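You operate a simulated robot arm through the tools that you are given. There is no shell and no other tool. Be economical: measure what you need, move in short steps, check, and stop when the job is done.

The job below is to be done with a simulated two-armed robot. You get a single attempt, and the scene is never put back.

JOB
Take the beige cloth from the top of the folding table and lay it out flat on the bare end of the folding table.
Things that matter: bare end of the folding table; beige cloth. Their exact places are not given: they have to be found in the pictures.

The check looks at the end state, three seconds after you hand in, the way a careful person would. Anything else that was tipped, shoved, dropped, spilled or broken makes it a failure. Flat cloth is picked up by pressing the open fingertips on it (5 to 10 N) and closing them slowly along it; thin cloth reads only 2 to 8 mm in the jaws.

ROBOT AND FRAMES
Two 7-joint arms with two-finger parallel grippers on one trunk, on a base that drives. Base frame: it is fixed to the floor where the robot stands at the start and does not move with it; the origin is under the middle of the robot, x ahead of it, y to its left, z up; the surface under the hand at the start is at about z = 0.74. Lengths are in m, angles in degrees, forces in N, time in s.
The left shoulder is at the start at [0.03, 0.119, 0.935], the right one opposite. With the tool pointing down near the work surface each hand reaches from about 0.28 to 0.68 m from the robot's upright axis, wherever it stands, measured 20 degrees to its own side. Places, roughly: bare end of the folding table [0.7, 0.7, 0.7]. Payload 3.43 kg a hand.
Tool frame (each hand has its own): the origin (TCP) lies between the finger pads and is the grasp point; the fingertips stand 0.03 m ahead of it; z points along the fingers, y is the line along which they close. Largest opening 0.094 m; finger width 0.028, thickness 0.01; the body of the gripper, 0.05 by 0.096 m, starts 0.055 m behind the TCP.
Orientation is told as [roll, pitch, yaw] about the base's x, y, z axes, in that order, counted from this pose: with the fingers straight down and closing along the base's y, the tool's x points along the base's -x, its y along +y and its z along -z.

CONTROLS
- The arms move only by the tool play_rows. It takes "left_deltas", "right_deltas" or both (then of equal length, played together; a hand with none holds still); each is a list of rows, each a list of 7 numbers: the turn, a rotation vector about the base's x, y, z in units of 5 degrees (1.0 is 5 degrees), then the shift along the base's x, y, z in units of 40 mm (1.0 is 40 mm), then the finger opening in cm, from 0 to 9.4. In form: [[ax, ay, az, x, y, z, gripper], ...]. A call has 1 to 12 rows; each row shifts and turns the commanded pose from where the row before left it. A call with a number of a shift or a turn outside -1 to 1 is refused whole. A row lasts 0.2 s, in which the tool goes at most 0.05 m and 8.6 degrees; a call with a longer step from one row to the next is refused whole, and so is a gripper value outside its range. A pose out of reach is approached as far as the arm can. The call stops where the force on the tool passes 40 N (or 10 N more than at its start, if that is more) or the arm is blocked; 0.2 s more then pass. The fingers move at their own pace (about 0.072 m/s each) and stop on an object; they squeeze with about 40 N. The grip force told is the motor's: it shows also when the fingers shut on nothing. Time passes only in rows, and 0.2 s behind the last, so rows that do not move let the fingers close. It gives the time, the measured TCP pose, the force on the tool (base axes), the opening and the grip force at its end, in the units of the frame above (readings bear some noise), with the torque about the TCP (base axes, N m) and any sound that the robot's microphone picked up.
- Cameras (640 x 400 px; columns grow to the right, rows downward): "scene" is now at [0.0481, -0.0122, 1.647]; the picture's right is [0.07, -1.00, 0.00], its down [-0.83, -0.06, -0.56] and it looks along [0.55, 0.04, -0.83] (base axes); focal length 261 px, centre (320, 200). "left" rides on the left gripper at [0.076, -0.014, -0.102] in its tool frame; the picture's right is [0.18, 0.98, 0.00], its down [-0.75, 0.14, -0.64] and it looks along [-0.63, 0.12, 0.77] (tool axes); focal length 243 px, centre (320, 200). "right" rides on the right gripper at [0.076, 0.014, -0.102] in its tool frame; the picture's right is [-0.18, 0.98, 0.00], its down [-0.75, -0.14, -0.64] and it looks along [-0.63, -0.12, 0.77] (tool axes); focal length 243 px, centre (320, 200).
- get_image(camera): a new picture of that camera. No time passes.
- raise_lower(by): slides the trunk up (or, below 0, down) by that many m; the arms and the scene camera ride with it, the base frame stays. It gives what a move gives, with no picture.
- steer(legs): drives the robot by 1 to 6 legs, each [ahead, turn to the left] in m and degrees, along the robot's own axes; the way and the turn of a leg run together, so that a leg with both is an arc; at most 1.5 m and 180 degrees a leg. The arms and the cameras ride along, it lands a little off, and it stops where it bumps. It gives what a move gives.
- aim_head(pan, tilt): turns the head with the scene camera to pan (to the left, within 143 degrees either way) and tilt (down, from -29 to 69), counted from straight ahead of the robot. It gives what a move gives.
- probe_pixels(camera, pixels): there is no depth. For up to 12 entries [column, row, z] of the newest picture of that camera ("zoom" is the newest enlarged one), the place [x, y] in the base frame at which the ray of that pixel passes the height z, good to about 0.002 m, but the place of the scene camera against the robot may be out by one fixed shift of up to 0.025 m in any direction. No time passes.
- close_up(camera, box): a new picture of the part [left, top, right, bottom] of that camera's present view, enlarged. No time passes.
- close_job(): hands the job in; it is judged then, once.

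Go step by step. Measure first, check grasps and placings, and put right what went wrong. The budget is 80 turns and 62 pictures, counting those below and the enlarged ones. Unless the task says otherwise, let go and move clear before handing in, and close with one line.

The tools are called after "Emit:" as name(argument=value, ...) on one line, values as JSON. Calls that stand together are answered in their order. play_rows: Moves the arms, as the interface text tells. Its arguments: {"type":"object","properties":{"left_deltas":{"type":"array","items":{"type":"array","items":{"type":"number"}}},"right_deltas":{"type":"array","items":{"type":"array","items":{"type":"number"}}}},"required":[]} The other tools are called the same way: raise_lower (by) slides the trunk up or down; steer (legs) drives the base; aim_head (pan, tilt) turns the head that bears the scene camera; get_image (camera) takes a picture; probe_pixels (camera, pixels) gives the place at which the rays of pixels pass given heights; close_up (camera, box) takes an enlarged picture of a part of a camera's view; close_job () hands the job in.

At the start:

```text
t: 0.0
left_ee_pos: [0.3786, 0.3083, 1.0353]
left_tool_rot: [-0.1, 0.0, 0.0]
left_wrist_force: [-0.9, 0.0, -0.2]
left_ft_torque: [0.01, 0.02, 0.01]
left_finger_gap: 0.094
left_finger_force: 0.0
right_ee_pos: [0.3642, -0.0113, 1.0291]
right_tool_rot: [0.0, 0.0, 0.1]
right_wrist_force: [0.2, -0.3, -0.8]
right_ft_torque: [0.0, -0.02, -0.02]
right_finger_gap: 0.0941
right_finger_force: 0.1
trunk travel left (down, up): [-0.2, 0.21]
robot x, y, heading: [-0.001, -0.0009, -0.1]
head pan, tilt: [4.1, 56.3]
```

scene: 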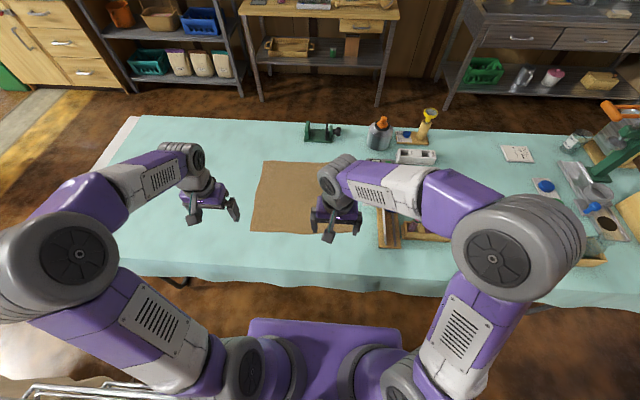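
right: 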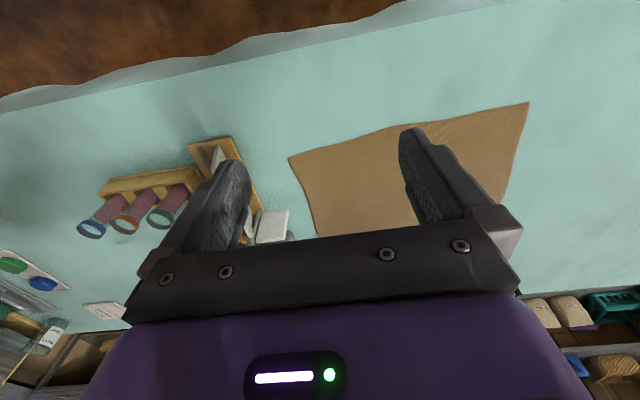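
left: 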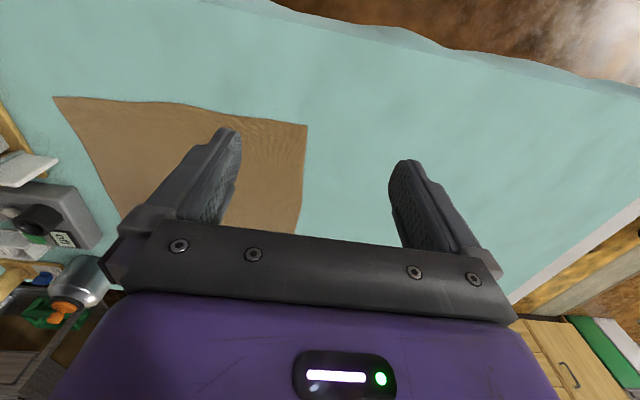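

The brown-beige cloth lies at about (250-400, 160-235) in the scene picture, and the free end of the table is to its left. I will measure the corners of both.

Emit:
probe_pixels(camera="scene", pixels=[[264, 161, 0.74], [249, 231, 0.74], [380, 234, 0.74], [376, 165, 0.74], [140, 117, 0.74], [95, 170, 0.74], [120, 262, 0.74], [310, 140, 0.74], [130, 117, 0.74], [300, 272, 0.74]])

Emit:
probe_pixels(camera="left", pixels=[[307, 125, 0.74], [54, 97, 0.74], [297, 228, 0.74], [100, 210, 0.74], [640, 205, 0.74], [520, 300, 0.74], [500, 60, 0.74]])

Emit:
probe_pixels(camera="right", pixels=[[529, 102, 0.74], [288, 157, 0.74], [318, 236, 0.74], [500, 205, 0.74]])

Emit:
aim_head(pan=35, tilt=50)

Emit:
get_image(camera="scene")

```text
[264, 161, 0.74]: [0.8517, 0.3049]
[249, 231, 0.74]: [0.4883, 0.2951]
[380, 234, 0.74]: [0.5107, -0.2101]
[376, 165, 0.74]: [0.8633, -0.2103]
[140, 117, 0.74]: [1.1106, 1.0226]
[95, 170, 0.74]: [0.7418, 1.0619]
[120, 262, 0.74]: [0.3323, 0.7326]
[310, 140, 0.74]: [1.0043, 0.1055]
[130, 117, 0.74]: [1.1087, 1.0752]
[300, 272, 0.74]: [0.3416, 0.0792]
```

```text
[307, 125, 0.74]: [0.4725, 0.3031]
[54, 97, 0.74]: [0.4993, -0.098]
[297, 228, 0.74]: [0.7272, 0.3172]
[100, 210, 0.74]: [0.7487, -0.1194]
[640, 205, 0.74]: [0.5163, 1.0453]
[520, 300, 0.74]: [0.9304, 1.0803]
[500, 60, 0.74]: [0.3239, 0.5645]
```

```text
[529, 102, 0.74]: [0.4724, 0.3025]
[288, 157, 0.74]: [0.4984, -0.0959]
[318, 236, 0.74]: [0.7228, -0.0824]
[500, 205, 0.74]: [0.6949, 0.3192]
```

```text
t: 1.0
left_ee_pos: [0.3807, 0.3098, 1.0357]
left_tool_rot: [0.0, 0.0, 0.0]
left_wrist_force: [-0.3, 0.1, 0.3]
left_ft_torque: [0.02, 0.01, 0.0]
left_finger_gap: 0.0942
left_finger_force: 0.1
right_ee_pos: [0.3636, -0.0112, 1.0295]
right_tool_rot: [0.0, 0.0, -0.1]
right_wrist_force: [0.3, 0.3, -0.1]
right_ft_torque: [0.04, -0.01, -0.04]
right_finger_gap: 0.0942
right_finger_force: 0.0
trunk travel left (down, up): [-0.2, 0.21]
robot x, y, heading: [-0.0006, -0.0016, -0.3]
head pan, tilt: [35.0, 50.0]
```

```text
58 pictures are left
```

scene: 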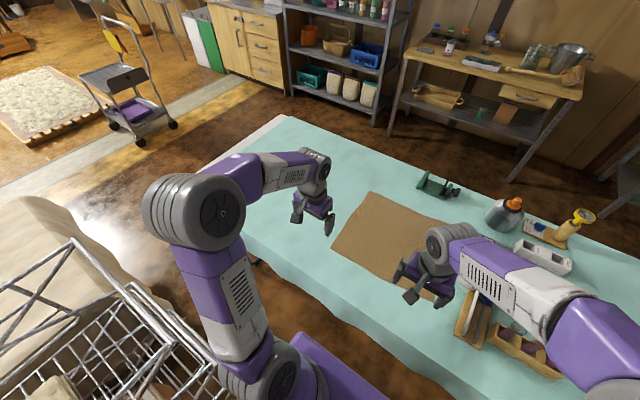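

Cloth is roughly x 0.47–0.86, y −0.10–0.31; the free end runs y 0.33–1.05. A wire cart stands at my left (100, 300), so I look around before planning any driving.

Emit:
probe_pixels(camera="scene", pixels=[[70, 240, 0.5], [220, 355, 0.5], [150, 300, 0.5], [278, 114, 0.74], [235, 155, 0.74], [371, 192, 0.74], [331, 248, 0.74], [425, 180, 0.74]])

Emit:
aim_head(pan=90, tilt=50)

Emit:
get_image(camera="scene")

Emit:
aim_head(pan=140, tilt=40)

Emit:
get_image(camera="scene")

Emit:
aim_head(pan=-110, tilt=45)

Emit:
get_image(camera="scene")

```text
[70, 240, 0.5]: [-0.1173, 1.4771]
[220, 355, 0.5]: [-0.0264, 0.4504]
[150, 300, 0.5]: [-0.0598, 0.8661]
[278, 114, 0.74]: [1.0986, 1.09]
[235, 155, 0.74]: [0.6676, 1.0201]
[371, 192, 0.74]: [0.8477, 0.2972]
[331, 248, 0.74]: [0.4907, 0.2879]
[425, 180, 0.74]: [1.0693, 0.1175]
```

```text
t: 2.2
left_ee_pos: [0.3794, 0.3091, 1.0352]
left_tool_rot: [-0.1, 0.0, 0.0]
left_wrist_force: [-0.3, -0.5, 0.1]
left_ft_torque: [-0.04, 0.0, -0.05]
left_finger_gap: 0.0939
left_finger_force: 0.1
right_ee_pos: [0.3627, -0.0107, 1.0298]
right_tool_rot: [0.0, 0.0, 0.0]
right_wrist_force: [-0.7, 0.2, 0.0]
right_ft_torque: [0.0, 0.0, -0.02]
right_finger_gap: 0.0939
right_finger_force: 0.1
trunk travel left (down, up): [-0.2, 0.21]
robot x, y, heading: [-0.0038, 0.0024, -0.0]
head pan, tilt: [90.0, 50.0]
```

```text
57 pictures are left
```

scene: 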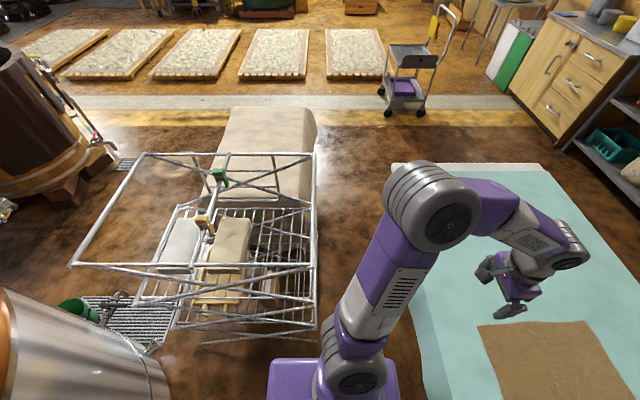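

```text
t: 3.4
left_ee_pos: [0.3803, 0.3085, 1.0362]
left_tool_rot: [0.0, 0.1, 0.0]
left_wrist_force: [0.5, 0.2, 0.0]
left_ft_torque: [0.01, -0.02, 0.01]
left_finger_gap: 0.0941
left_finger_force: 0.0
right_ee_pos: [0.3639, -0.0115, 1.029]
right_tool_rot: [0.0, 0.0, 0.0]
right_wrist_force: [0.1, 0.4, 0.2]
right_ft_torque: [0.02, 0.0, 0.0]
right_finger_gap: 0.0941
right_finger_force: 0.0
trunk travel left (down, up): [-0.2, 0.21]
robot x, y, heading: [0.0007, -0.0032, 0.2]
head pan, tilt: [140.0, 40.0]
```

```text
56 pictures are left
```

scene: 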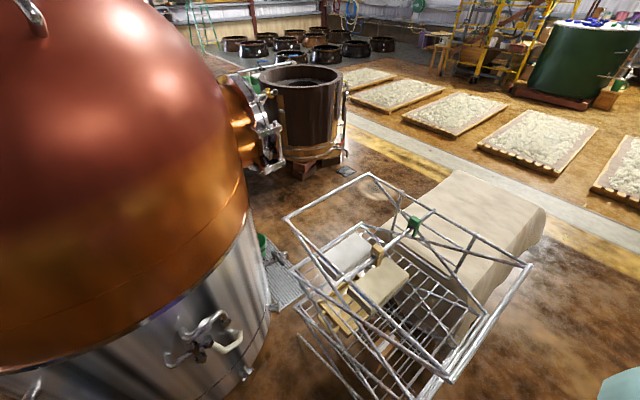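

```text
t: 6.9
left_ee_pos: [0.3788, 0.3091, 1.0358]
left_tool_rot: [-0.1, 0.0, 0.0]
left_wrist_force: [-0.2, -0.1, -0.2]
left_ft_torque: [-0.02, -0.04, 0.0]
left_finger_gap: 0.0939
left_finger_force: 0.0
right_ee_pos: [0.3628, -0.0106, 1.03]
right_tool_rot: [0.0, -0.1, 0.0]
right_wrist_force: [-0.6, 1.0, 0.0]
right_ft_torque: [0.0, -0.01, -0.01]
right_finger_gap: 0.094
right_finger_force: 0.1
trunk travel left (down, up): [-0.2, 0.21]
robot x, y, heading: [0.0018, -0.0009, 0.0]
head pan, tilt: [-110.0, 45.0]
```

```text
55 pictures are left
```

scene: 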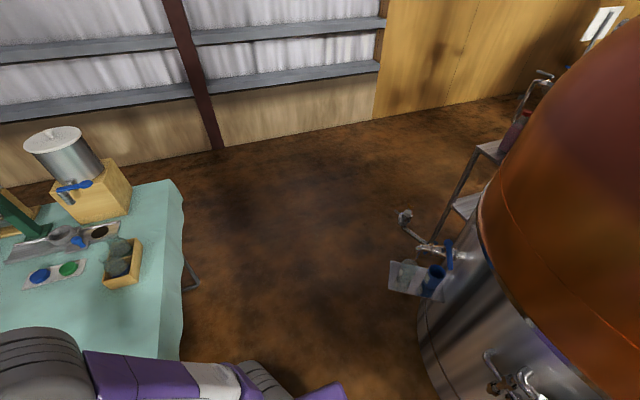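

A copper kettle is behind and a cart to the left, so driving room is small. I look down at my base and the table edge.

Emit:
aim_head(pan=50, tilt=69)

Emit:
get_image(camera="scene")

Emit:
aim_head(pan=110, tilt=69)

Emit:
get_image(camera="scene")

Emit:
probe_pixels(camera="scene", pixels=[[320, 200, 0.0]])

```text
t: 9.3
left_ee_pos: [0.3788, 0.3085, 1.0351]
left_tool_rot: [0.0, 0.1, 0.0]
left_wrist_force: [0.1, 0.1, -0.4]
left_ft_torque: [-0.01, -0.01, -0.01]
left_finger_gap: 0.094
left_finger_force: 0.1
right_ee_pos: [0.3625, -0.0114, 1.0293]
right_tool_rot: [0.0, 0.1, 0.1]
right_wrist_force: [0.1, -0.1, 0.4]
right_ft_torque: [0.01, -0.04, 0.0]
right_finger_gap: 0.094
right_finger_force: 0.0
trunk travel left (down, up): [-0.2, 0.21]
robot x, y, heading: [0.0012, -0.0015, -0.4]
head pan, tilt: [50.0, 68.8]
```

```text
54 pictures are left
```

scene: 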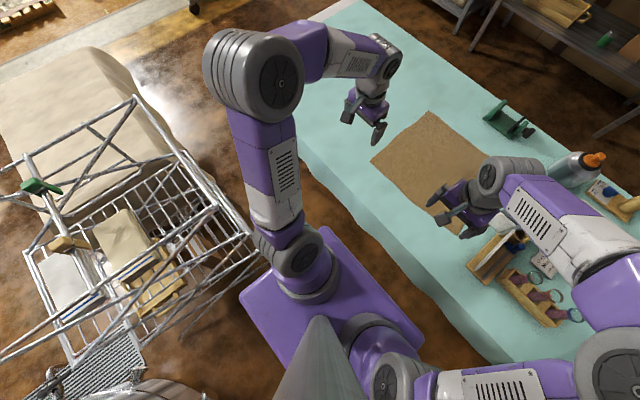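

```text
t: 10.7
left_ee_pos: [0.3793, 0.3093, 1.0356]
left_tool_rot: [0.0, 0.0, -0.1]
left_wrist_force: [-0.9, 0.2, 0.2]
left_ft_torque: [0.01, -0.02, -0.01]
left_finger_gap: 0.0941
left_finger_force: 0.1
right_ee_pos: [0.3621, -0.0112, 1.0293]
right_tool_rot: [0.0, 0.0, 0.0]
right_wrist_force: [-0.2, 0.0, -0.1]
right_ft_torque: [-0.01, 0.01, 0.02]
right_finger_gap: 0.0939
right_finger_force: 0.0
trunk travel left (down, up): [-0.2, 0.21]
robot x, y, heading: [0.0012, 0.0008, -0.1]
head pan, tilt: [110.0, 68.8]
```

```text
53 pictures are left
```

scene: 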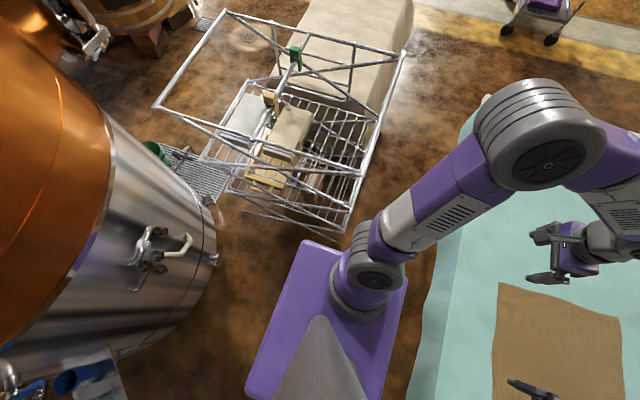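

```text
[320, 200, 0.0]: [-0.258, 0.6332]
```

The gap between cart and table is too narrow to drive through, and the far/left end is out of arm reach from here. My plan is to pick up the two near corners of the cloth, drive around the right end to the far side, and lay it out from there. First I hover over both near corners.

Emit:
play_rows(left_deltas=[[0, 0, 0, 0.565, -0.2, -0.925, 5], [0, 0, 0, 0.565, -0.2, -0.925, 5], [0, 0, 0, 0.565, -0.2, -0.925, 5], [0, 0, 0, 0.565, -0.2, -0.925, 5], [0, 0, 0, 0.565, -0.2, -0.925, 5]], right_deltas=[[0, 0, 0, 0.76, -0.245, -0.9, 5], [0, 0, 0, 0.76, -0.245, -0.9, 5], [0, 0, 0, 0.76, -0.245, -0.9, 5], [0, 0, 0, 0.76, -0.245, -0.9, 5], [0, 0, 0, 0.76, -0.245, -0.9, 5]])

Emit:
get_image(camera="left")

Emit:
get_image(camera="right")

Emit:
aim_head(pan=0, tilt=50)

Emit:
get_image(camera="scene")

```text
t: 11.8
left_ee_pos: [0.4937, 0.2665, 0.8501]
left_tool_rot: [0.0, 0.0, 0.0]
left_wrist_force: [0.7, -0.8, -0.1]
left_ft_torque: [0.01, 0.05, 0.0]
left_finger_gap: 0.0503
left_finger_force: 0.2
right_ee_pos: [0.5164, -0.0604, 0.8475]
right_tool_rot: [0.0, 0.0, 0.0]
right_wrist_force: [0.6, 0.0, -0.6]
right_ft_torque: [-0.01, 0.05, 0.0]
right_finger_gap: 0.0501
right_finger_force: 0.0
trunk travel left (down, up): [-0.2, 0.21]
robot x, y, heading: [0.0003, -0.0024, -0.0]
head pan, tilt: [110.0, 68.8]
```

```text
52 pictures are left
```

left: 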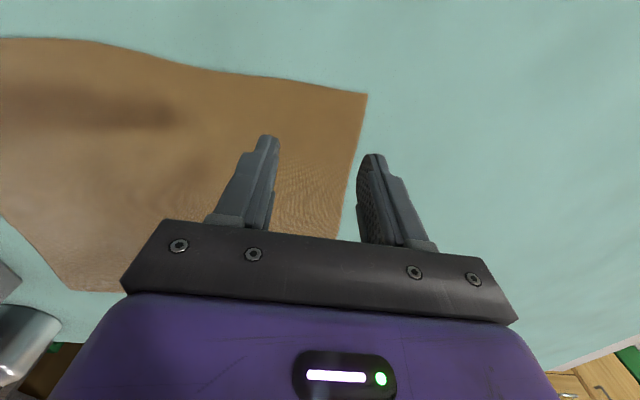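

```text
51 pictures are left
```

right: 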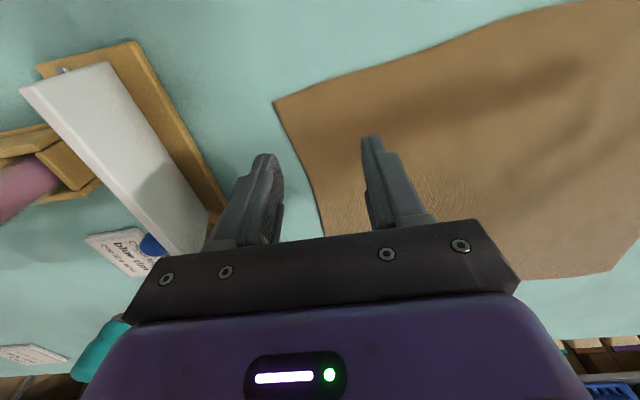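

```text
t: 13.7
left_ee_pos: [0.4918, 0.2675, 0.8518]
left_tool_rot: [0.0, -0.1, 0.0]
left_wrist_force: [0.0, 0.2, 0.3]
left_ft_torque: [-0.02, 0.0, 0.0]
left_finger_gap: 0.05
left_finger_force: 0.1
right_ee_pos: [0.5147, -0.0601, 0.8496]
right_tool_rot: [0.0, 0.0, -0.1]
right_wrist_force: [0.0, 0.3, 0.0]
right_ft_torque: [0.02, -0.01, 0.0]
right_finger_gap: 0.05
right_finger_force: 0.0
trunk travel left (down, up): [-0.2, 0.21]
robot x, y, heading: [0.0031, 0.002, -0.2]
head pan, tilt: [0.0, 50.0]
```

```text
50 pictures are left
```

scene: 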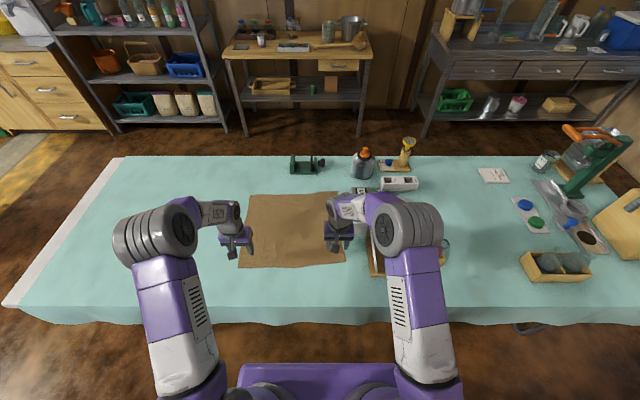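

I check the corner positions from the closer hand cameras.

Emit:
probe_pixels(camera="left", pixels=[[366, 93, 0.74], [366, 93, 0.72], [340, 225, 0.74], [200, 68, 0.74], [70, 290, 0.74]])

Emit:
probe_pixels(camera="right", pixels=[[275, 101, 0.74], [275, 101, 0.72], [322, 235, 0.74], [430, 60, 0.74], [128, 60, 0.78], [215, 190, 0.78], [120, 70, 0.85], [205, 210, 0.85], [512, 278, 0.74]])

Emit:
probe_pixels(camera="scene", pixels=[[125, 157, 0.74], [5, 305, 0.74], [640, 185, 0.74], [640, 310, 0.74], [247, 193, 0.74], [240, 268, 0.74], [345, 264, 0.74], [346, 195, 0.74], [400, 157, 0.74], [300, 318, 0.74]])

```text
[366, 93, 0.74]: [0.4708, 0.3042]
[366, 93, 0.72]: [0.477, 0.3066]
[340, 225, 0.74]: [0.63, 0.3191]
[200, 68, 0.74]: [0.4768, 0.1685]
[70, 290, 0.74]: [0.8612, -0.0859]
```

```text
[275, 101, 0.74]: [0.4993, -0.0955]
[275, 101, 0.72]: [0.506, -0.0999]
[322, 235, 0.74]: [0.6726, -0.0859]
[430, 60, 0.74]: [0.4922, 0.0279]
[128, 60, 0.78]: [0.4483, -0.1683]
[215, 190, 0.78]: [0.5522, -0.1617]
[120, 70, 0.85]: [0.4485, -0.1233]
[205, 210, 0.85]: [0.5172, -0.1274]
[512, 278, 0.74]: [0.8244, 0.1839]
```

```text
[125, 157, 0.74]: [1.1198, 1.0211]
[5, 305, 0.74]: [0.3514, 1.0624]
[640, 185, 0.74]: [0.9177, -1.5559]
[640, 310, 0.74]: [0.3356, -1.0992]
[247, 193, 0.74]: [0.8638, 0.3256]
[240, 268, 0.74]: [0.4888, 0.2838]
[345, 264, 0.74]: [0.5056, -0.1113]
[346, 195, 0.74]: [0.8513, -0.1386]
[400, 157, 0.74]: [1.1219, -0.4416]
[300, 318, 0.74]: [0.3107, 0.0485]
```

The corners are at (0.471, 0.304) and (0.499, −0.096) with table z≈0.74, and the rack to the right clears the gripper. I descend to just above contact.

Emit:
play_rows(left_deltas=[[0, 0, 0, 0, 0, -0.8, 4], [0, 0, 0, 0, 0, -0.8, 4], [0, 0, 0, 0, 0, -0.3, 4], [0, 0, 0, 0, 0, 0, 4]], right_deltas=[[0, 0, 0, 0, 0.25, -0.8, 4], [0, 0, 0, 0, 0, -0.8, 4], [0, 0, 0, 0, 0, -0.3, 4], [0, 0, 0, 0, 0, 0, 4]])

```text
t: 14.7
left_ee_pos: [0.493, 0.2689, 0.7731]
left_tool_rot: [0.0, -0.1, 0.0]
left_wrist_force: [-0.3, 0.1, 0.4]
left_ft_torque: [-0.01, -0.01, -0.02]
left_finger_gap: 0.0403
left_finger_force: 0.1
right_ee_pos: [0.5145, -0.0503, 0.7729]
right_tool_rot: [0.0, -0.1, 0.0]
right_wrist_force: [-0.2, 0.7, -0.2]
right_ft_torque: [0.02, 0.01, 0.01]
right_finger_gap: 0.04
right_finger_force: 0.1
trunk travel left (down, up): [-0.2, 0.21]
robot x, y, heading: [-0.0005, -0.0011, -0.2]
head pan, tilt: [0.0, 50.0]
```

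Emit:
play_rows(left_deltas=[[0, 0, 0, 0, 0, -0.06, 4], [0, 0, 0, 0, 0, -0.04, 4], [0, 0, 0, 0, 0, 0, 4]], right_deltas=[[0, 0, 0, 0, 0, -0.06, 4], [0, 0, 0, 0, 0, -0.04, 4], [0, 0, 0, 0, 0, 0, 4]])

```text
t: 15.5
left_ee_pos: [0.4925, 0.2692, 0.7731]
left_tool_rot: [0.0, -0.2, -0.1]
left_wrist_force: [1.8, -0.1, 2.7]
left_ft_torque: [0.06, -0.01, 0.01]
left_finger_gap: 0.0397
left_finger_force: 0.0
right_ee_pos: [0.515, -0.0503, 0.7714]
right_tool_rot: [0.0, -0.2, -0.1]
right_wrist_force: [-4.5, -2.6, 19.6]
right_ft_torque: [-0.25, 0.26, -0.05]
right_finger_gap: 0.0401
right_finger_force: 0.0
trunk travel left (down, up): [-0.2, 0.21]
robot x, y, heading: [0.0001, 0.0018, 0.0]
head pan, tilt: [0.0, 50.0]
```

The right hand presses too hard (19.6 N) and the left too lightly (2.7 N), so I trim both.

Emit:
play_rows(left_deltas=[[0, 0, 0, 0, 0, -0.03, 4], [0, 0, 0, 0, 0, 0, 4]], right_deltas=[[0, 0, 0, 0, 0, 0.04, 4], [0, 0, 0, 0, 0, 0, 4]])

```text
t: 16.1
left_ee_pos: [0.4921, 0.2689, 0.7715]
left_tool_rot: [0.1, -0.2, 0.1]
left_wrist_force: [-0.7, 0.5, 20.6]
left_ft_torque: [-0.01, 0.21, 0.0]
left_finger_gap: 0.0403
left_finger_force: 0.1
right_ee_pos: [0.5145, -0.0494, 0.7703]
right_tool_rot: [0.1, -0.2, 0.0]
right_wrist_force: [2.4, 0.1, 4.9]
right_ft_torque: [-0.03, -0.05, 0.03]
right_finger_gap: 0.0401
right_finger_force: 0.1
trunk travel left (down, up): [-0.2, 0.21]
robot x, y, heading: [-0.0002, -0.0002, 0.1]
head pan, tilt: [0.0, 50.0]
```

Emit:
play_rows(left_deltas=[[0, 0, 0, 0, 0, -0.0, 4], [0, 0, 0, 0, 0, 0.018, 4], [0, 0, 0, 0, 0, 0, 4]], right_deltas=[[0, 0, 0, 0, 0, -0.008, 4], [0, 0, 0, 0, 0, 0, 4], [0, 0, 0, 0, 0, 0, 4]])

```text
t: 16.9
left_ee_pos: [0.4913, 0.2682, 0.7712]
left_tool_rot: [0.1, -0.2, 0.0]
left_wrist_force: [1.7, 1.0, 24.0]
left_ft_torque: [0.06, 0.07, 0.04]
left_finger_gap: 0.0399
left_finger_force: 0.0
right_ee_pos: [0.5133, -0.051, 0.7712]
right_tool_rot: [0.0, 0.0, 0.0]
right_wrist_force: [0.7, 1.3, 4.3]
right_ft_torque: [-0.04, -0.02, 0.0]
right_finger_gap: 0.0401
right_finger_force: 0.0
trunk travel left (down, up): [-0.2, 0.21]
robot x, y, heading: [-0.0024, 0.0025, 0.2]
head pan, tilt: [0.0, 50.0]
```

Emit:
play_rows(left_deltas=[[0, 0, 0, 0, 0, 0.025, 4], [0, 0, 0, 0, 0, 0, 4]], right_deltas=[[0, 0, 0, 0, 0, -0.006, 4], [0, 0, 0, 0, 0, 0, 4]])

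```text
t: 17.5
left_ee_pos: [0.4923, 0.2677, 0.7708]
left_tool_rot: [0.0, -0.1, 0.0]
left_wrist_force: [5.2, 0.8, 14.1]
left_ft_torque: [0.12, -0.09, -0.05]
left_finger_gap: 0.0401
left_finger_force: 0.1
right_ee_pos: [0.5151, -0.0508, 0.7706]
right_tool_rot: [0.1, 0.0, 0.1]
right_wrist_force: [-2.0, 0.9, 8.9]
right_ft_torque: [-0.1, 0.15, -0.03]
right_finger_gap: 0.0401
right_finger_force: 0.0
trunk travel left (down, up): [-0.2, 0.21]
robot x, y, heading: [-0.0017, -0.0018, 0.1]
head pan, tilt: [0.0, 50.0]
```

Right presses at 8.9 N; I ease the left slightly and close both slowly along the cloth.

Emit:
play_rows(left_deltas=[[0, 0, 0, 0, 0, 0.012, 4], [0, 0, 0, 0, 0, 0, 3.5], [0, 0, 0, 0, 0, 0, 3], [0, 0, 0, 0, 0, 0, 2.5], [0, 0, 0, 0, 0, 0, 2], [0, 0, 0, 0, 0, 0, 1.5], [0, 0, 0, 0, 0, 0, 1], [0, 0, 0, 0, 0, 0, 0.5], [0, 0, 0, 0, 0, 0, 0], [0, 0, 0, 0, 0, 0, 0], [0, 0, 0, 0, 0, 0, 0]], right_deltas=[[0, 0, 0, 0, 0, 0, 4], [0, 0, 0, 0, 0, 0, 3.5], [0, 0, 0, 0, 0, 0, 3], [0, 0, 0, 0, 0, 0, 2.5], [0, 0, 0, 0, 0, 0, 2], [0, 0, 0, 0, 0, 0, 1.5], [0, 0, 0, 0, 0, 0, 1], [0, 0, 0, 0, 0, 0, 0.5], [0, 0, 0, 0, 0, 0, 0], [0, 0, 0, 0, 0, 0, 0], [0, 0, 0, 0, 0, 0, 0]])

Emit:
get_image(camera="left")

Emit:
get_image(camera="right")

```text
t: 19.9
left_ee_pos: [0.4915, 0.2679, 0.7726]
left_tool_rot: [0.0, -0.1, 0.0]
left_wrist_force: [0.0, -13.7, 5.3]
left_ft_torque: [-0.39, 0.01, 0.03]
left_finger_gap: 0.0024
left_finger_force: 37.4
right_ee_pos: [0.5143, -0.0474, 0.7716]
right_tool_rot: [0.2, -0.1, 0.0]
right_wrist_force: [1.9, 18.4, 11.0]
right_ft_torque: [0.59, -0.1, -0.05]
right_finger_gap: 0.002
right_finger_force: 37.3
trunk travel left (down, up): [-0.2, 0.21]
robot x, y, heading: [-0.0013, 0.0012, 0.1]
head pan, tilt: [0.0, 50.0]
```

```text
49 pictures are left
```

left: 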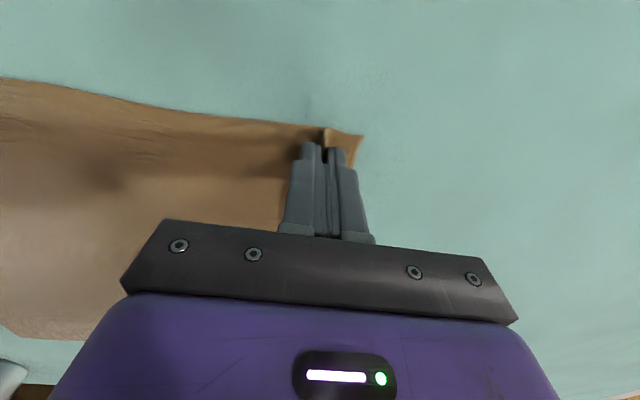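

```text
48 pictures are left
```

right: 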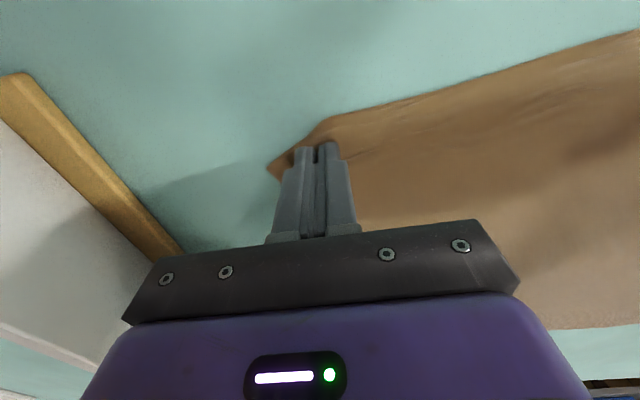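

Both grips read 2–2.4 mm with a fold held. I relax the tension between the hands and lift.

Emit:
play_rows(left_deltas=[[0, 0, 0, 0, -0.2, 0.3, 0], [0, 0, 0, 0, -0.1, 0.7, 0], [0, 0, 0, -0.1, 0, 1, 0], [0, 0, 0, -0.1, 0, 1, 0], [0, 0, 0, -0.1, 0, 1, 0], [0, 0, 0, -0.1, 0, 1, 0], [0, 0, 0, -0.1, 0, 1, 0], [0, 0, 0, 0, 0, 0, 0]], right_deltas=[[0, 0, 0, 0, 0.2, 0.3, 0], [0, 0, 0, 0, 0.1, 0.7, 0], [0, 0, 0, -0.2, 0, 1, 0], [0, 0, 0, -0.2, 0, 1, 0], [0, 0, 0, -0.2, 0, 1, 0], [0, 0, 0, -0.1, 0, 1, 0], [0, 0, 0, -0.1, 0, 1, 0], [0, 0, 0, 0, 0, 0, 0]])

Emit:
get_image(camera="scene")

```text
t: 21.7
left_ee_pos: [0.4727, 0.2572, 1.012]
left_tool_rot: [0.0, 0.1, 0.0]
left_wrist_force: [0.4, -0.7, -0.9]
left_ft_torque: [0.03, 0.01, 0.01]
left_finger_gap: 0.0023
left_finger_force: 37.6
right_ee_pos: [0.483, -0.0393, 1.0108]
right_tool_rot: [0.1, 0.1, 0.0]
right_wrist_force: [0.6, 0.4, 0.7]
right_ft_torque: [0.03, -0.04, 0.01]
right_finger_gap: 0.0015
right_finger_force: 36.6
trunk travel left (down, up): [-0.2, 0.21]
robot x, y, heading: [0.0001, -0.0009, -0.0]
head pan, tilt: [0.0, 50.0]
```

```text
47 pictures are left
```

scene: 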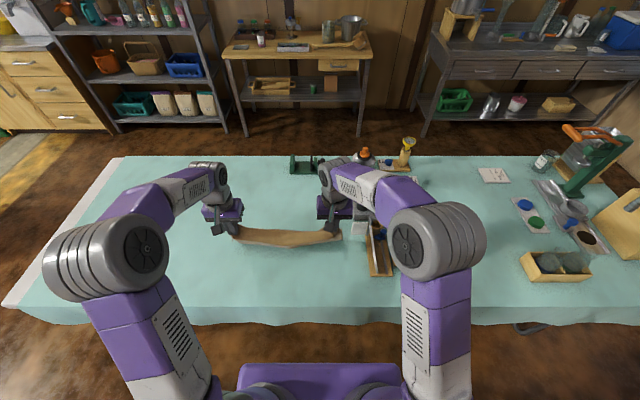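

The cloth hangs from both hands. I raise the trunk and hands for clearance, then check the view.

Emit:
raise_lower(by=0.2)

Emit:
play_rows(left_deltas=[[0, 0, 0, -0.5, 0, 0.9, 0], [0, 0, 0, -0.5, 0, 0.9, 0], [0, 0, 0, -0.5, 0, 0.9, 0], [0, 0, 0, -0.5, 0, 0, 0], [0, 0, 0, 0, 0, 0, 0]], right_deltas=[[0, 0, 0, -0.5, 0, 0.9, 0], [0, 0, 0, -0.5, 0, 0.9, 0], [0, 0, 0, -0.5, 0, 0.9, 0], [0, 0, 0, -0.75, 0, 0, 0], [0, 0, 0, 0, 0, 0, 0]])

Emit:
get_image(camera="scene")

Emit:
get_image(camera="left")

```text
t: 23.9
left_ee_pos: [0.4729, 0.2565, 1.2119]
left_tool_rot: [0.0, 0.0, 0.0]
left_wrist_force: [-0.5, -0.2, -0.5]
left_ft_torque: [0.05, 0.02, 0.02]
left_finger_gap: 0.0024
left_finger_force: 37.0
right_ee_pos: [0.4833, -0.0394, 1.21]
right_tool_rot: [0.1, 0.0, 0.0]
right_wrist_force: [-0.3, 0.6, -0.3]
right_ft_torque: [0.04, 0.01, -0.01]
right_finger_gap: 0.0018
right_finger_force: 36.7
trunk travel left (down, up): [-0.4, 0.01]
robot x, y, heading: [-0.0032, -0.0019, 0.1]
head pan, tilt: [0.0, 50.0]
```

```text
t: 25.1
left_ee_pos: [0.3944, 0.2568, 1.3205]
left_tool_rot: [-0.1, 0.1, 0.1]
left_wrist_force: [-0.3, -0.1, -0.4]
left_ft_torque: [0.01, 0.01, 0.01]
left_finger_gap: 0.0024
left_finger_force: 36.6
right_ee_pos: [0.3949, -0.0375, 1.3184]
right_tool_rot: [0.0, 0.0, 0.0]
right_wrist_force: [-0.3, 0.8, 0.8]
right_ft_torque: [0.02, 0.05, 0.01]
right_finger_gap: 0.0016
right_finger_force: 36.5
trunk travel left (down, up): [-0.4, 0.01]
robot x, y, heading: [-0.0019, 0.0036, 0.2]
head pan, tilt: [0.0, 50.0]
```

```text
46 pictures are left
```

scene: 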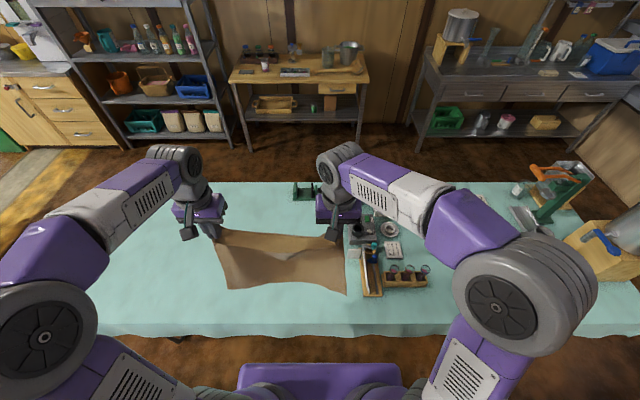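

```text
45 pictures are left
```

left: 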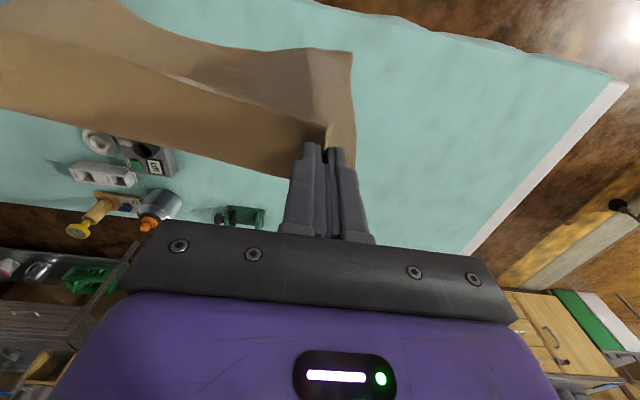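

The cloth hangs cleanly, bottom well above the table. Before turning right, I check the space behind me on both sides.

Emit:
aim_head(pan=-140, tilt=45)

Emit:
get_image(camera="scene")

Emit:
probe_pixels(camera="scene", pixels=[[320, 200, 0.0], [320, 200, 1.0], [200, 300, 0.0], [200, 300, 1.0], [320, 380, 0.0], [320, 380, 1.0]])

Emit:
aim_head(pan=-90, tilt=60)

Emit:
get_image(camera="scene")

```text
t: 27.3
left_ee_pos: [0.3948, 0.2558, 1.3208]
left_tool_rot: [0.0, 0.1, 0.0]
left_wrist_force: [0.1, 0.4, -0.2]
left_ft_torque: [0.04, -0.06, -0.02]
left_finger_gap: 0.0023
left_finger_force: 37.3
right_ee_pos: [0.3933, -0.0381, 1.3191]
right_tool_rot: [0.0, 0.0, -0.1]
right_wrist_force: [0.0, 0.1, -0.2]
right_ft_torque: [0.01, -0.01, 0.02]
right_finger_gap: 0.0018
right_finger_force: 36.5
trunk travel left (down, up): [-0.4, 0.01]
robot x, y, heading: [-0.0012, -0.0005, -0.0]
head pan, tilt: [-140.0, 45.0]
```

```text
44 pictures are left
```

scene: 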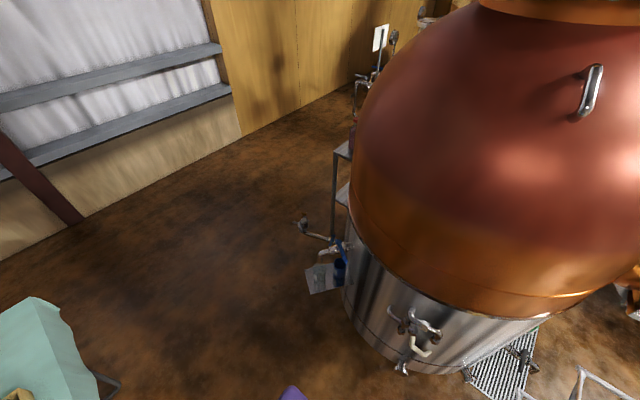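

```text
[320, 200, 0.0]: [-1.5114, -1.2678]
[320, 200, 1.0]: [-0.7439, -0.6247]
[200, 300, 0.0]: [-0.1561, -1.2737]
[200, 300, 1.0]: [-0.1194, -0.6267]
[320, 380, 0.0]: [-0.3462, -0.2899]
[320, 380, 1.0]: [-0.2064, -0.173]
```

```text
t: 28.5
left_ee_pos: [0.3922, 0.2558, 1.3211]
left_tool_rot: [0.0, 0.0, 0.0]
left_wrist_force: [-0.1, -0.6, 0.1]
left_ft_torque: [0.02, 0.01, 0.01]
left_finger_gap: 0.0023
left_finger_force: 37.0
right_ee_pos: [0.3923, -0.0382, 1.3194]
right_tool_rot: [0.0, -0.1, 0.0]
right_wrist_force: [-0.4, 0.2, -0.4]
right_ft_torque: [0.0, 0.01, 0.03]
right_finger_gap: 0.0017
right_finger_force: 36.0
trunk travel left (down, up): [-0.4, 0.01]
robot x, y, heading: [-0.0011, 0.003, -0.0]
head pan, tilt: [-90.0, 60.0]
```

```text
43 pictures are left
```

scene: 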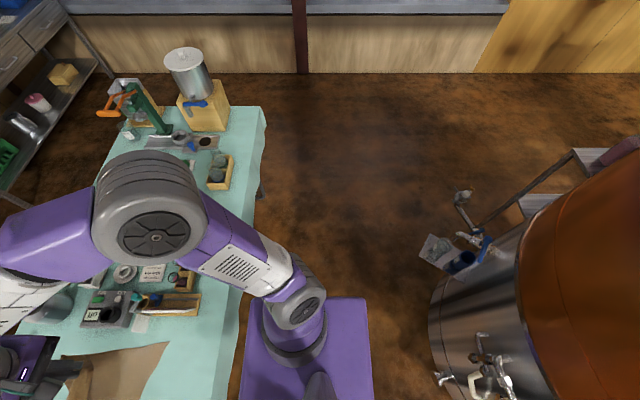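

The kettle's foot is about x≈−0.55 to −0.7, leaving room to turn in place. I turn right in two stages with a check.

Emit:
steer(legs=[[0, -45]])

Emit:
aim_head(pan=0, tilt=50)

Emit:
get_image(camera="scene")

Emit:
aim_head(pan=-90, tilt=55)

Emit:
get_image(camera="scene")

```text
t: 31.0
left_ee_pos: [0.4589, -0.0965, 1.3214]
left_tool_rot: [0.0, 0.0, -45.1]
left_wrist_force: [0.2, 0.6, -1.6]
left_ft_torque: [0.03, -0.01, 0.06]
left_finger_gap: 0.0019
left_finger_force: 36.5
right_ee_pos: [0.2504, -0.3046, 1.319]
right_tool_rot: [0.0, 0.1, -45.1]
right_wrist_force: [-0.5, 0.6, 0.0]
right_ft_torque: [-0.01, 0.01, 0.04]
right_finger_gap: 0.0016
right_finger_force: 36.1
trunk travel left (down, up): [-0.4, 0.01]
robot x, y, heading: [0.0039, 0.0004, -45.3]
head pan, tilt: [-90.0, 60.0]
```

```text
t: 32.6
left_ee_pos: [0.4588, -0.0971, 1.3207]
left_tool_rot: [0.0, 0.1, -45.2]
left_wrist_force: [-0.1, -0.1, -0.5]
left_ft_torque: [0.04, -0.01, 0.02]
left_finger_gap: 0.0022
left_finger_force: 37.3
right_ee_pos: [0.2501, -0.3049, 1.3186]
right_tool_rot: [0.0, 0.0, -45.1]
right_wrist_force: [-1.0, 0.2, -0.3]
right_ft_torque: [0.04, -0.02, 0.06]
right_finger_gap: 0.0018
right_finger_force: 36.7
trunk travel left (down, up): [-0.4, 0.01]
robot x, y, heading: [-0.0011, 0.0027, -44.9]
head pan, tilt: [0.0, 50.0]
```

```text
42 pictures are left
```

scene: 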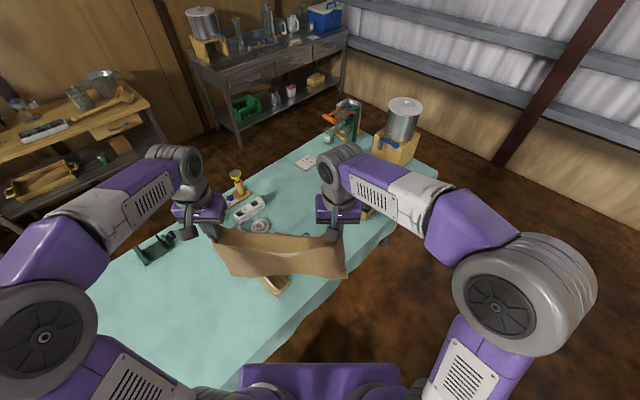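

```text
t: 34.3
left_ee_pos: [0.4594, -0.0983, 1.3213]
left_tool_rot: [0.0, 0.0, -45.0]
left_wrist_force: [0.4, -0.2, 0.1]
left_ft_torque: [0.0, -0.01, 0.05]
left_finger_gap: 0.0019
left_finger_force: 36.7
right_ee_pos: [0.2499, -0.3058, 1.3188]
right_tool_rot: [0.1, 0.0, -45.1]
right_wrist_force: [0.7, 0.0, 0.0]
right_ft_torque: [-0.05, 0.05, -0.01]
right_finger_gap: 0.0017
right_finger_force: 36.1
trunk travel left (down, up): [-0.4, 0.01]
robot x, y, heading: [0.0014, -0.0027, -44.9]
head pan, tilt: [-90.0, 55.0]
```

```text
41 pictures are left
```

scene: 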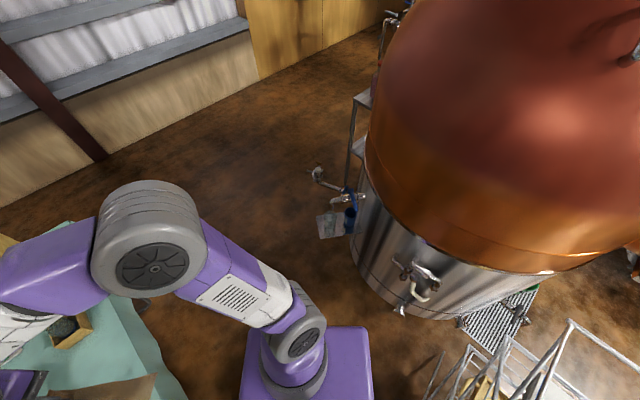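

Clear. I finish the right turn and look for the table's right end and the wall.

Emit:
steer(legs=[[0, -45]])

Emit:
aim_head(pan=15, tilt=45)

Emit:
get_image(camera="scene")

Emit:
aim_head(pan=-20, tilt=55)

Emit:
get_image(camera="scene")

```text
t: 36.7
left_ee_pos: [0.2586, -0.3929, 1.322]
left_tool_rot: [0.0, 0.0, -89.7]
left_wrist_force: [-0.3, 0.1, -0.6]
left_ft_torque: [0.05, -0.01, 0.07]
left_finger_gap: 0.0023
left_finger_force: 37.1
right_ee_pos: [-0.0369, -0.3927, 1.3195]
right_tool_rot: [0.0, 0.0, -89.6]
right_wrist_force: [0.7, 0.3, 0.3]
right_ft_torque: [-0.01, 0.02, 0.05]
right_finger_gap: 0.0017
right_finger_force: 36.0
trunk travel left (down, up): [-0.4, 0.01]
robot x, y, heading: [-0.0033, -0.0037, -89.9]
head pan, tilt: [-90.0, 55.0]
```

```text
t: 38.5
left_ee_pos: [0.2585, -0.3922, 1.3216]
left_tool_rot: [0.0, 0.0, -89.7]
left_wrist_force: [0.2, 0.1, 0.3]
left_ft_torque: [-0.03, -0.01, 0.06]
left_finger_gap: 0.0024
left_finger_force: 37.1
right_ee_pos: [-0.0365, -0.3933, 1.3188]
right_tool_rot: [0.0, -0.1, -89.9]
right_wrist_force: [0.0, -0.1, -0.7]
right_ft_torque: [0.01, 0.02, 0.06]
right_finger_gap: 0.0017
right_finger_force: 36.4
trunk travel left (down, up): [-0.4, 0.01]
robot x, y, heading: [0.0014, 0.0021, -90.0]
head pan, tilt: [15.0, 45.0]
```

```text
40 pictures are left
```

scene: 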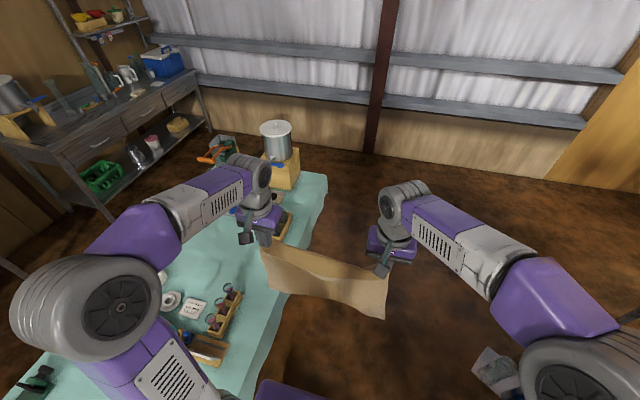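

```text
t: 39.6
left_ee_pos: [0.2583, -0.3913, 1.3207]
left_tool_rot: [0.0, -0.1, -89.8]
left_wrist_force: [-0.2, 0.9, -0.7]
left_ft_torque: [-0.01, 0.01, 0.07]
left_finger_gap: 0.0021
left_finger_force: 37.1
right_ee_pos: [-0.037, -0.3942, 1.3181]
right_tool_rot: [0.0, 0.0, -89.7]
right_wrist_force: [0.6, -0.6, 0.3]
right_ft_torque: [-0.01, 0.01, 0.04]
right_finger_gap: 0.0017
right_finger_force: 36.4
trunk travel left (down, up): [-0.4, 0.01]
robot x, y, heading: [0.0, -0.0019, -89.7]
head pan, tilt: [-20.0, 55.0]
```

```text
39 pictures are left
```

scene: 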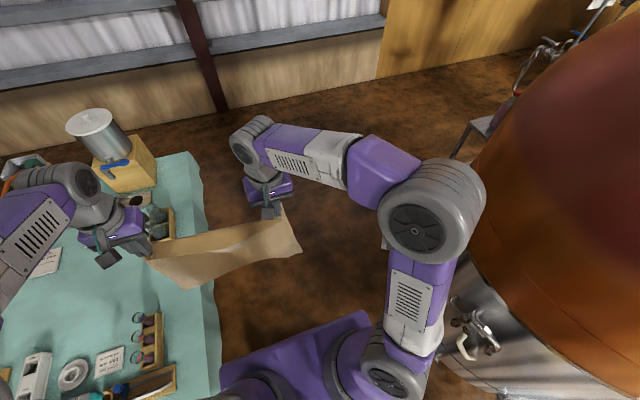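

Probing the table's right corner and wall for the route.

Emit:
probe_pixels(camera="scene", pixels=[[195, 153, 0.74], [220, 390, 0.74], [220, 110, 0.0], [376, 78, 0.0], [118, 192, 0.74], [155, 185, 0.74], [95, 110, 1.1]])

Emit:
aim_head(pan=45, tilt=35)

Emit:
get_image(camera="scene")

```text
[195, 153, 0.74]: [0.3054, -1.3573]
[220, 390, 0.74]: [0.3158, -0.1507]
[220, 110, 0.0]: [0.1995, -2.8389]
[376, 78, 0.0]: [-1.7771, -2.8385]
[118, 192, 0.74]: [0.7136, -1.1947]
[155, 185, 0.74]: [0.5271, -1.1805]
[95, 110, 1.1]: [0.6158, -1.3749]
```

```text
t: 40.9
left_ee_pos: [0.2581, -0.3922, 1.3207]
left_tool_rot: [-0.1, 0.1, -89.8]
left_wrist_force: [-0.5, -1.1, 0.1]
left_ft_torque: [-0.01, 0.02, 0.01]
left_finger_gap: 0.0023
left_finger_force: 37.1
right_ee_pos: [-0.0361, -0.3933, 1.3187]
right_tool_rot: [0.1, 0.0, -89.7]
right_wrist_force: [0.1, 0.2, -0.5]
right_ft_torque: [-0.04, 0.03, 0.02]
right_finger_gap: 0.0018
right_finger_force: 36.8
trunk travel left (down, up): [-0.4, 0.01]
robot x, y, heading: [0.0008, -0.0003, -89.9]
head pan, tilt: [45.0, 35.0]
```

```text
38 pictures are left
```

scene: 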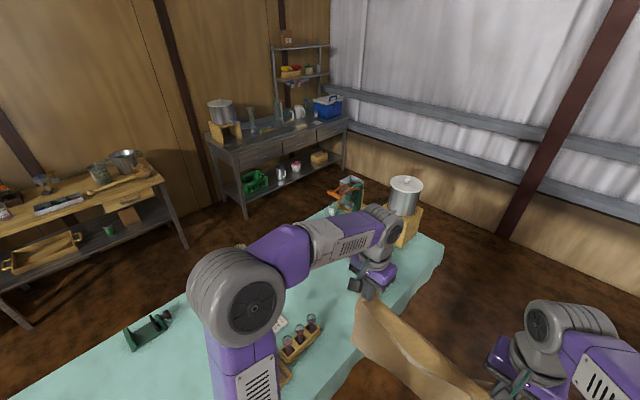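

Emit:
probe_pixels(camera="scene", pixels=[[246, 217, 0.0], [345, 170, 0.0], [187, 248, 0.0], [30, 328, 0.0], [238, 165, 0.85], [348, 120, 0.85], [160, 180, 0.85], [0, 250, 0.85]])

Emit:
steer(legs=[[0, -5], [1.0, 0], [0, 5]])

Emit:
aim_head(pan=60, tilt=45)

Emit:
get_image(camera="scene")

```text
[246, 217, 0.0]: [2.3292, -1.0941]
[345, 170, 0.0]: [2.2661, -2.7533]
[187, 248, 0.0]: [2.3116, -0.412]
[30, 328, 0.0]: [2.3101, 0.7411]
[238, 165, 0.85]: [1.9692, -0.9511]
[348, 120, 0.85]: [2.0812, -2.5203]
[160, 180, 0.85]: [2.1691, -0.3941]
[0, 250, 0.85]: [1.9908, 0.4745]
```

```text
t: 47.1
left_ee_pos: [0.1691, -1.3881, 1.3218]
left_tool_rot: [0.0, 0.0, -90.2]
left_wrist_force: [-0.4, -0.1, -0.3]
left_ft_torque: [-0.01, 0.03, 0.02]
left_finger_gap: 0.0022
left_finger_force: 37.2
right_ee_pos: [-0.1251, -1.3873, 1.318]
right_tool_rot: [0.0, 0.0, -90.2]
right_wrist_force: [0.0, -0.1, 0.2]
right_ft_torque: [0.05, 0.01, 0.03]
right_finger_gap: 0.0017
right_finger_force: 36.3
trunk travel left (down, up): [-0.4, 0.01]
robot x, y, heading: [-0.0853, -0.9972, -90.1]
head pan, tilt: [45.0, 35.0]
```

```text
t: 47.9
left_ee_pos: [0.1693, -1.3893, 1.3209]
left_tool_rot: [0.1, 0.0, -90.2]
left_wrist_force: [-1.1, -0.1, -0.5]
left_ft_torque: [0.03, -0.01, 0.04]
left_finger_gap: 0.0022
left_finger_force: 36.8
right_ee_pos: [-0.1265, -1.3882, 1.3189]
right_tool_rot: [0.1, 0.1, -90.2]
right_wrist_force: [1.0, -1.1, -0.6]
right_ft_torque: [0.01, -0.01, 0.04]
right_finger_gap: 0.0015
right_finger_force: 36.1
trunk travel left (down, up): [-0.4, 0.01]
robot x, y, heading: [-0.0851, -0.9943, -90.3]
head pan, tilt: [60.0, 45.0]
```

```text
37 pictures are left
```

scene: 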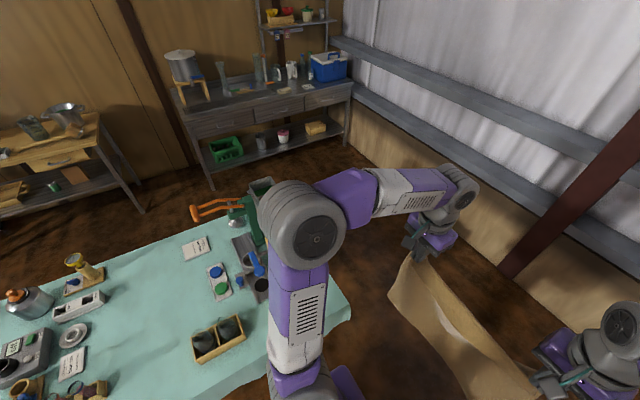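

Route clear: aisle x 1.12–2.3, wall at y=−2.84. I drive past the table end, turn left and go across.

Emit:
steer(legs=[[1.07, 0], [0, 90], [1.0, 0]])

Emit:
aim_head(pan=45, tilt=45)

Emit:
get_image(camera="scene")

```text
t: 62.0
left_ee_pos: [1.3133, -1.8133, 1.3202]
left_tool_rot: [0.0, 0.0, 0.2]
left_wrist_force: [0.7, -0.1, 0.0]
left_ft_torque: [0.01, 0.02, -0.03]
left_finger_gap: 0.0024
left_finger_force: 36.8
right_ee_pos: [1.3127, -2.1077, 1.3186]
right_tool_rot: [-0.1, 0.0, 0.3]
right_wrist_force: [0.9, -0.5, -0.8]
right_ft_torque: [0.01, -0.01, -0.05]
right_finger_gap: 0.0015
right_finger_force: 36.7
trunk travel left (down, up): [-0.4, 0.01]
robot x, y, heading: [0.9198, -2.0693, -0.1]
head pan, tilt: [60.0, 45.0]
```

```text
t: 62.8
left_ee_pos: [1.3138, -1.813, 1.32]
left_tool_rot: [0.0, -0.1, 0.2]
left_wrist_force: [-0.4, 0.7, -0.8]
left_ft_torque: [-0.01, 0.0, -0.01]
left_finger_gap: 0.002
left_finger_force: 37.1
right_ee_pos: [1.3138, -2.1069, 1.3184]
right_tool_rot: [0.0, 0.0, 0.2]
right_wrist_force: [-0.8, -0.3, 0.1]
right_ft_torque: [0.0, 0.0, -0.05]
right_finger_gap: 0.0019
right_finger_force: 36.5
trunk travel left (down, up): [-0.4, 0.01]
robot x, y, heading: [0.9195, -2.0687, 0.1]
head pan, tilt: [45.0, 45.0]
```

```text
36 pictures are left
```

scene: 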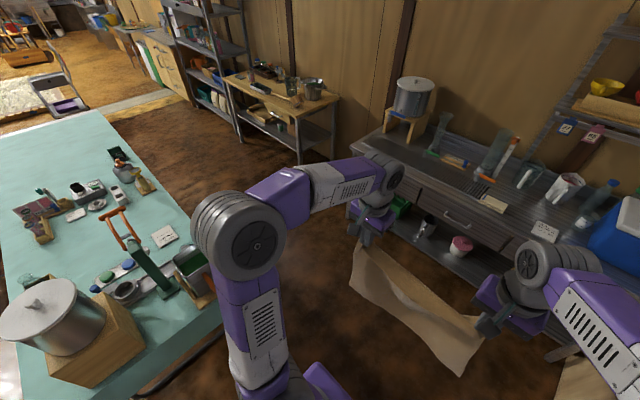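

The aisle looks clear; I take an arc into it between the table and benches.

Emit:
steer(legs=[[0.36, 0], [0.63, 90]])

Emit:
aim_head(pan=0, tilt=40)

Emit:
get_image(camera="scene")

```text
t: 68.9
left_ee_pos: [1.414, -1.2783, 1.3216]
left_tool_rot: [-0.1, 0.0, 90.3]
left_wrist_force: [1.2, 0.3, -0.4]
left_ft_torque: [-0.01, -0.04, -0.05]
left_finger_gap: 0.0024
left_finger_force: 37.1
right_ee_pos: [1.7097, -1.2775, 1.3183]
right_tool_rot: [0.0, 0.0, 90.4]
right_wrist_force: [-0.3, 0.3, -0.4]
right_ft_torque: [0.0, -0.01, -0.04]
right_finger_gap: 0.0017
right_finger_force: 36.8
trunk travel left (down, up): [-0.4, 0.01]
robot x, y, heading: [1.6716, -1.6697, 90.2]
head pan, tilt: [45.0, 45.0]
cut short: leg 2
```

```text
t: 70.1
left_ee_pos: [1.4143, -1.278, 1.3219]
left_tool_rot: [0.0, 0.0, 90.3]
left_wrist_force: [0.1, 0.3, 0.3]
left_ft_torque: [0.0, 0.0, -0.03]
left_finger_gap: 0.0022
left_finger_force: 37.7
right_ee_pos: [1.7083, -1.2769, 1.3187]
right_tool_rot: [0.0, 0.0, 90.3]
right_wrist_force: [-0.7, 0.0, 0.0]
right_ft_torque: [0.0, 0.04, 0.0]
right_finger_gap: 0.0015
right_finger_force: 37.0
trunk travel left (down, up): [-0.4, 0.01]
robot x, y, heading: [1.6718, -1.6726, 90.2]
head pan, tilt: [0.0, 40.0]
```

```text
35 pictures are left
```

scene: 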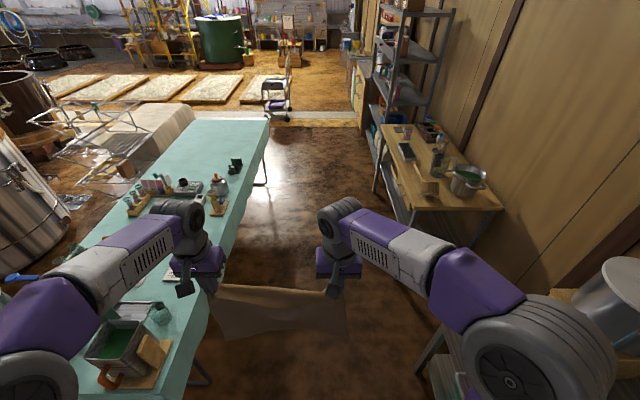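

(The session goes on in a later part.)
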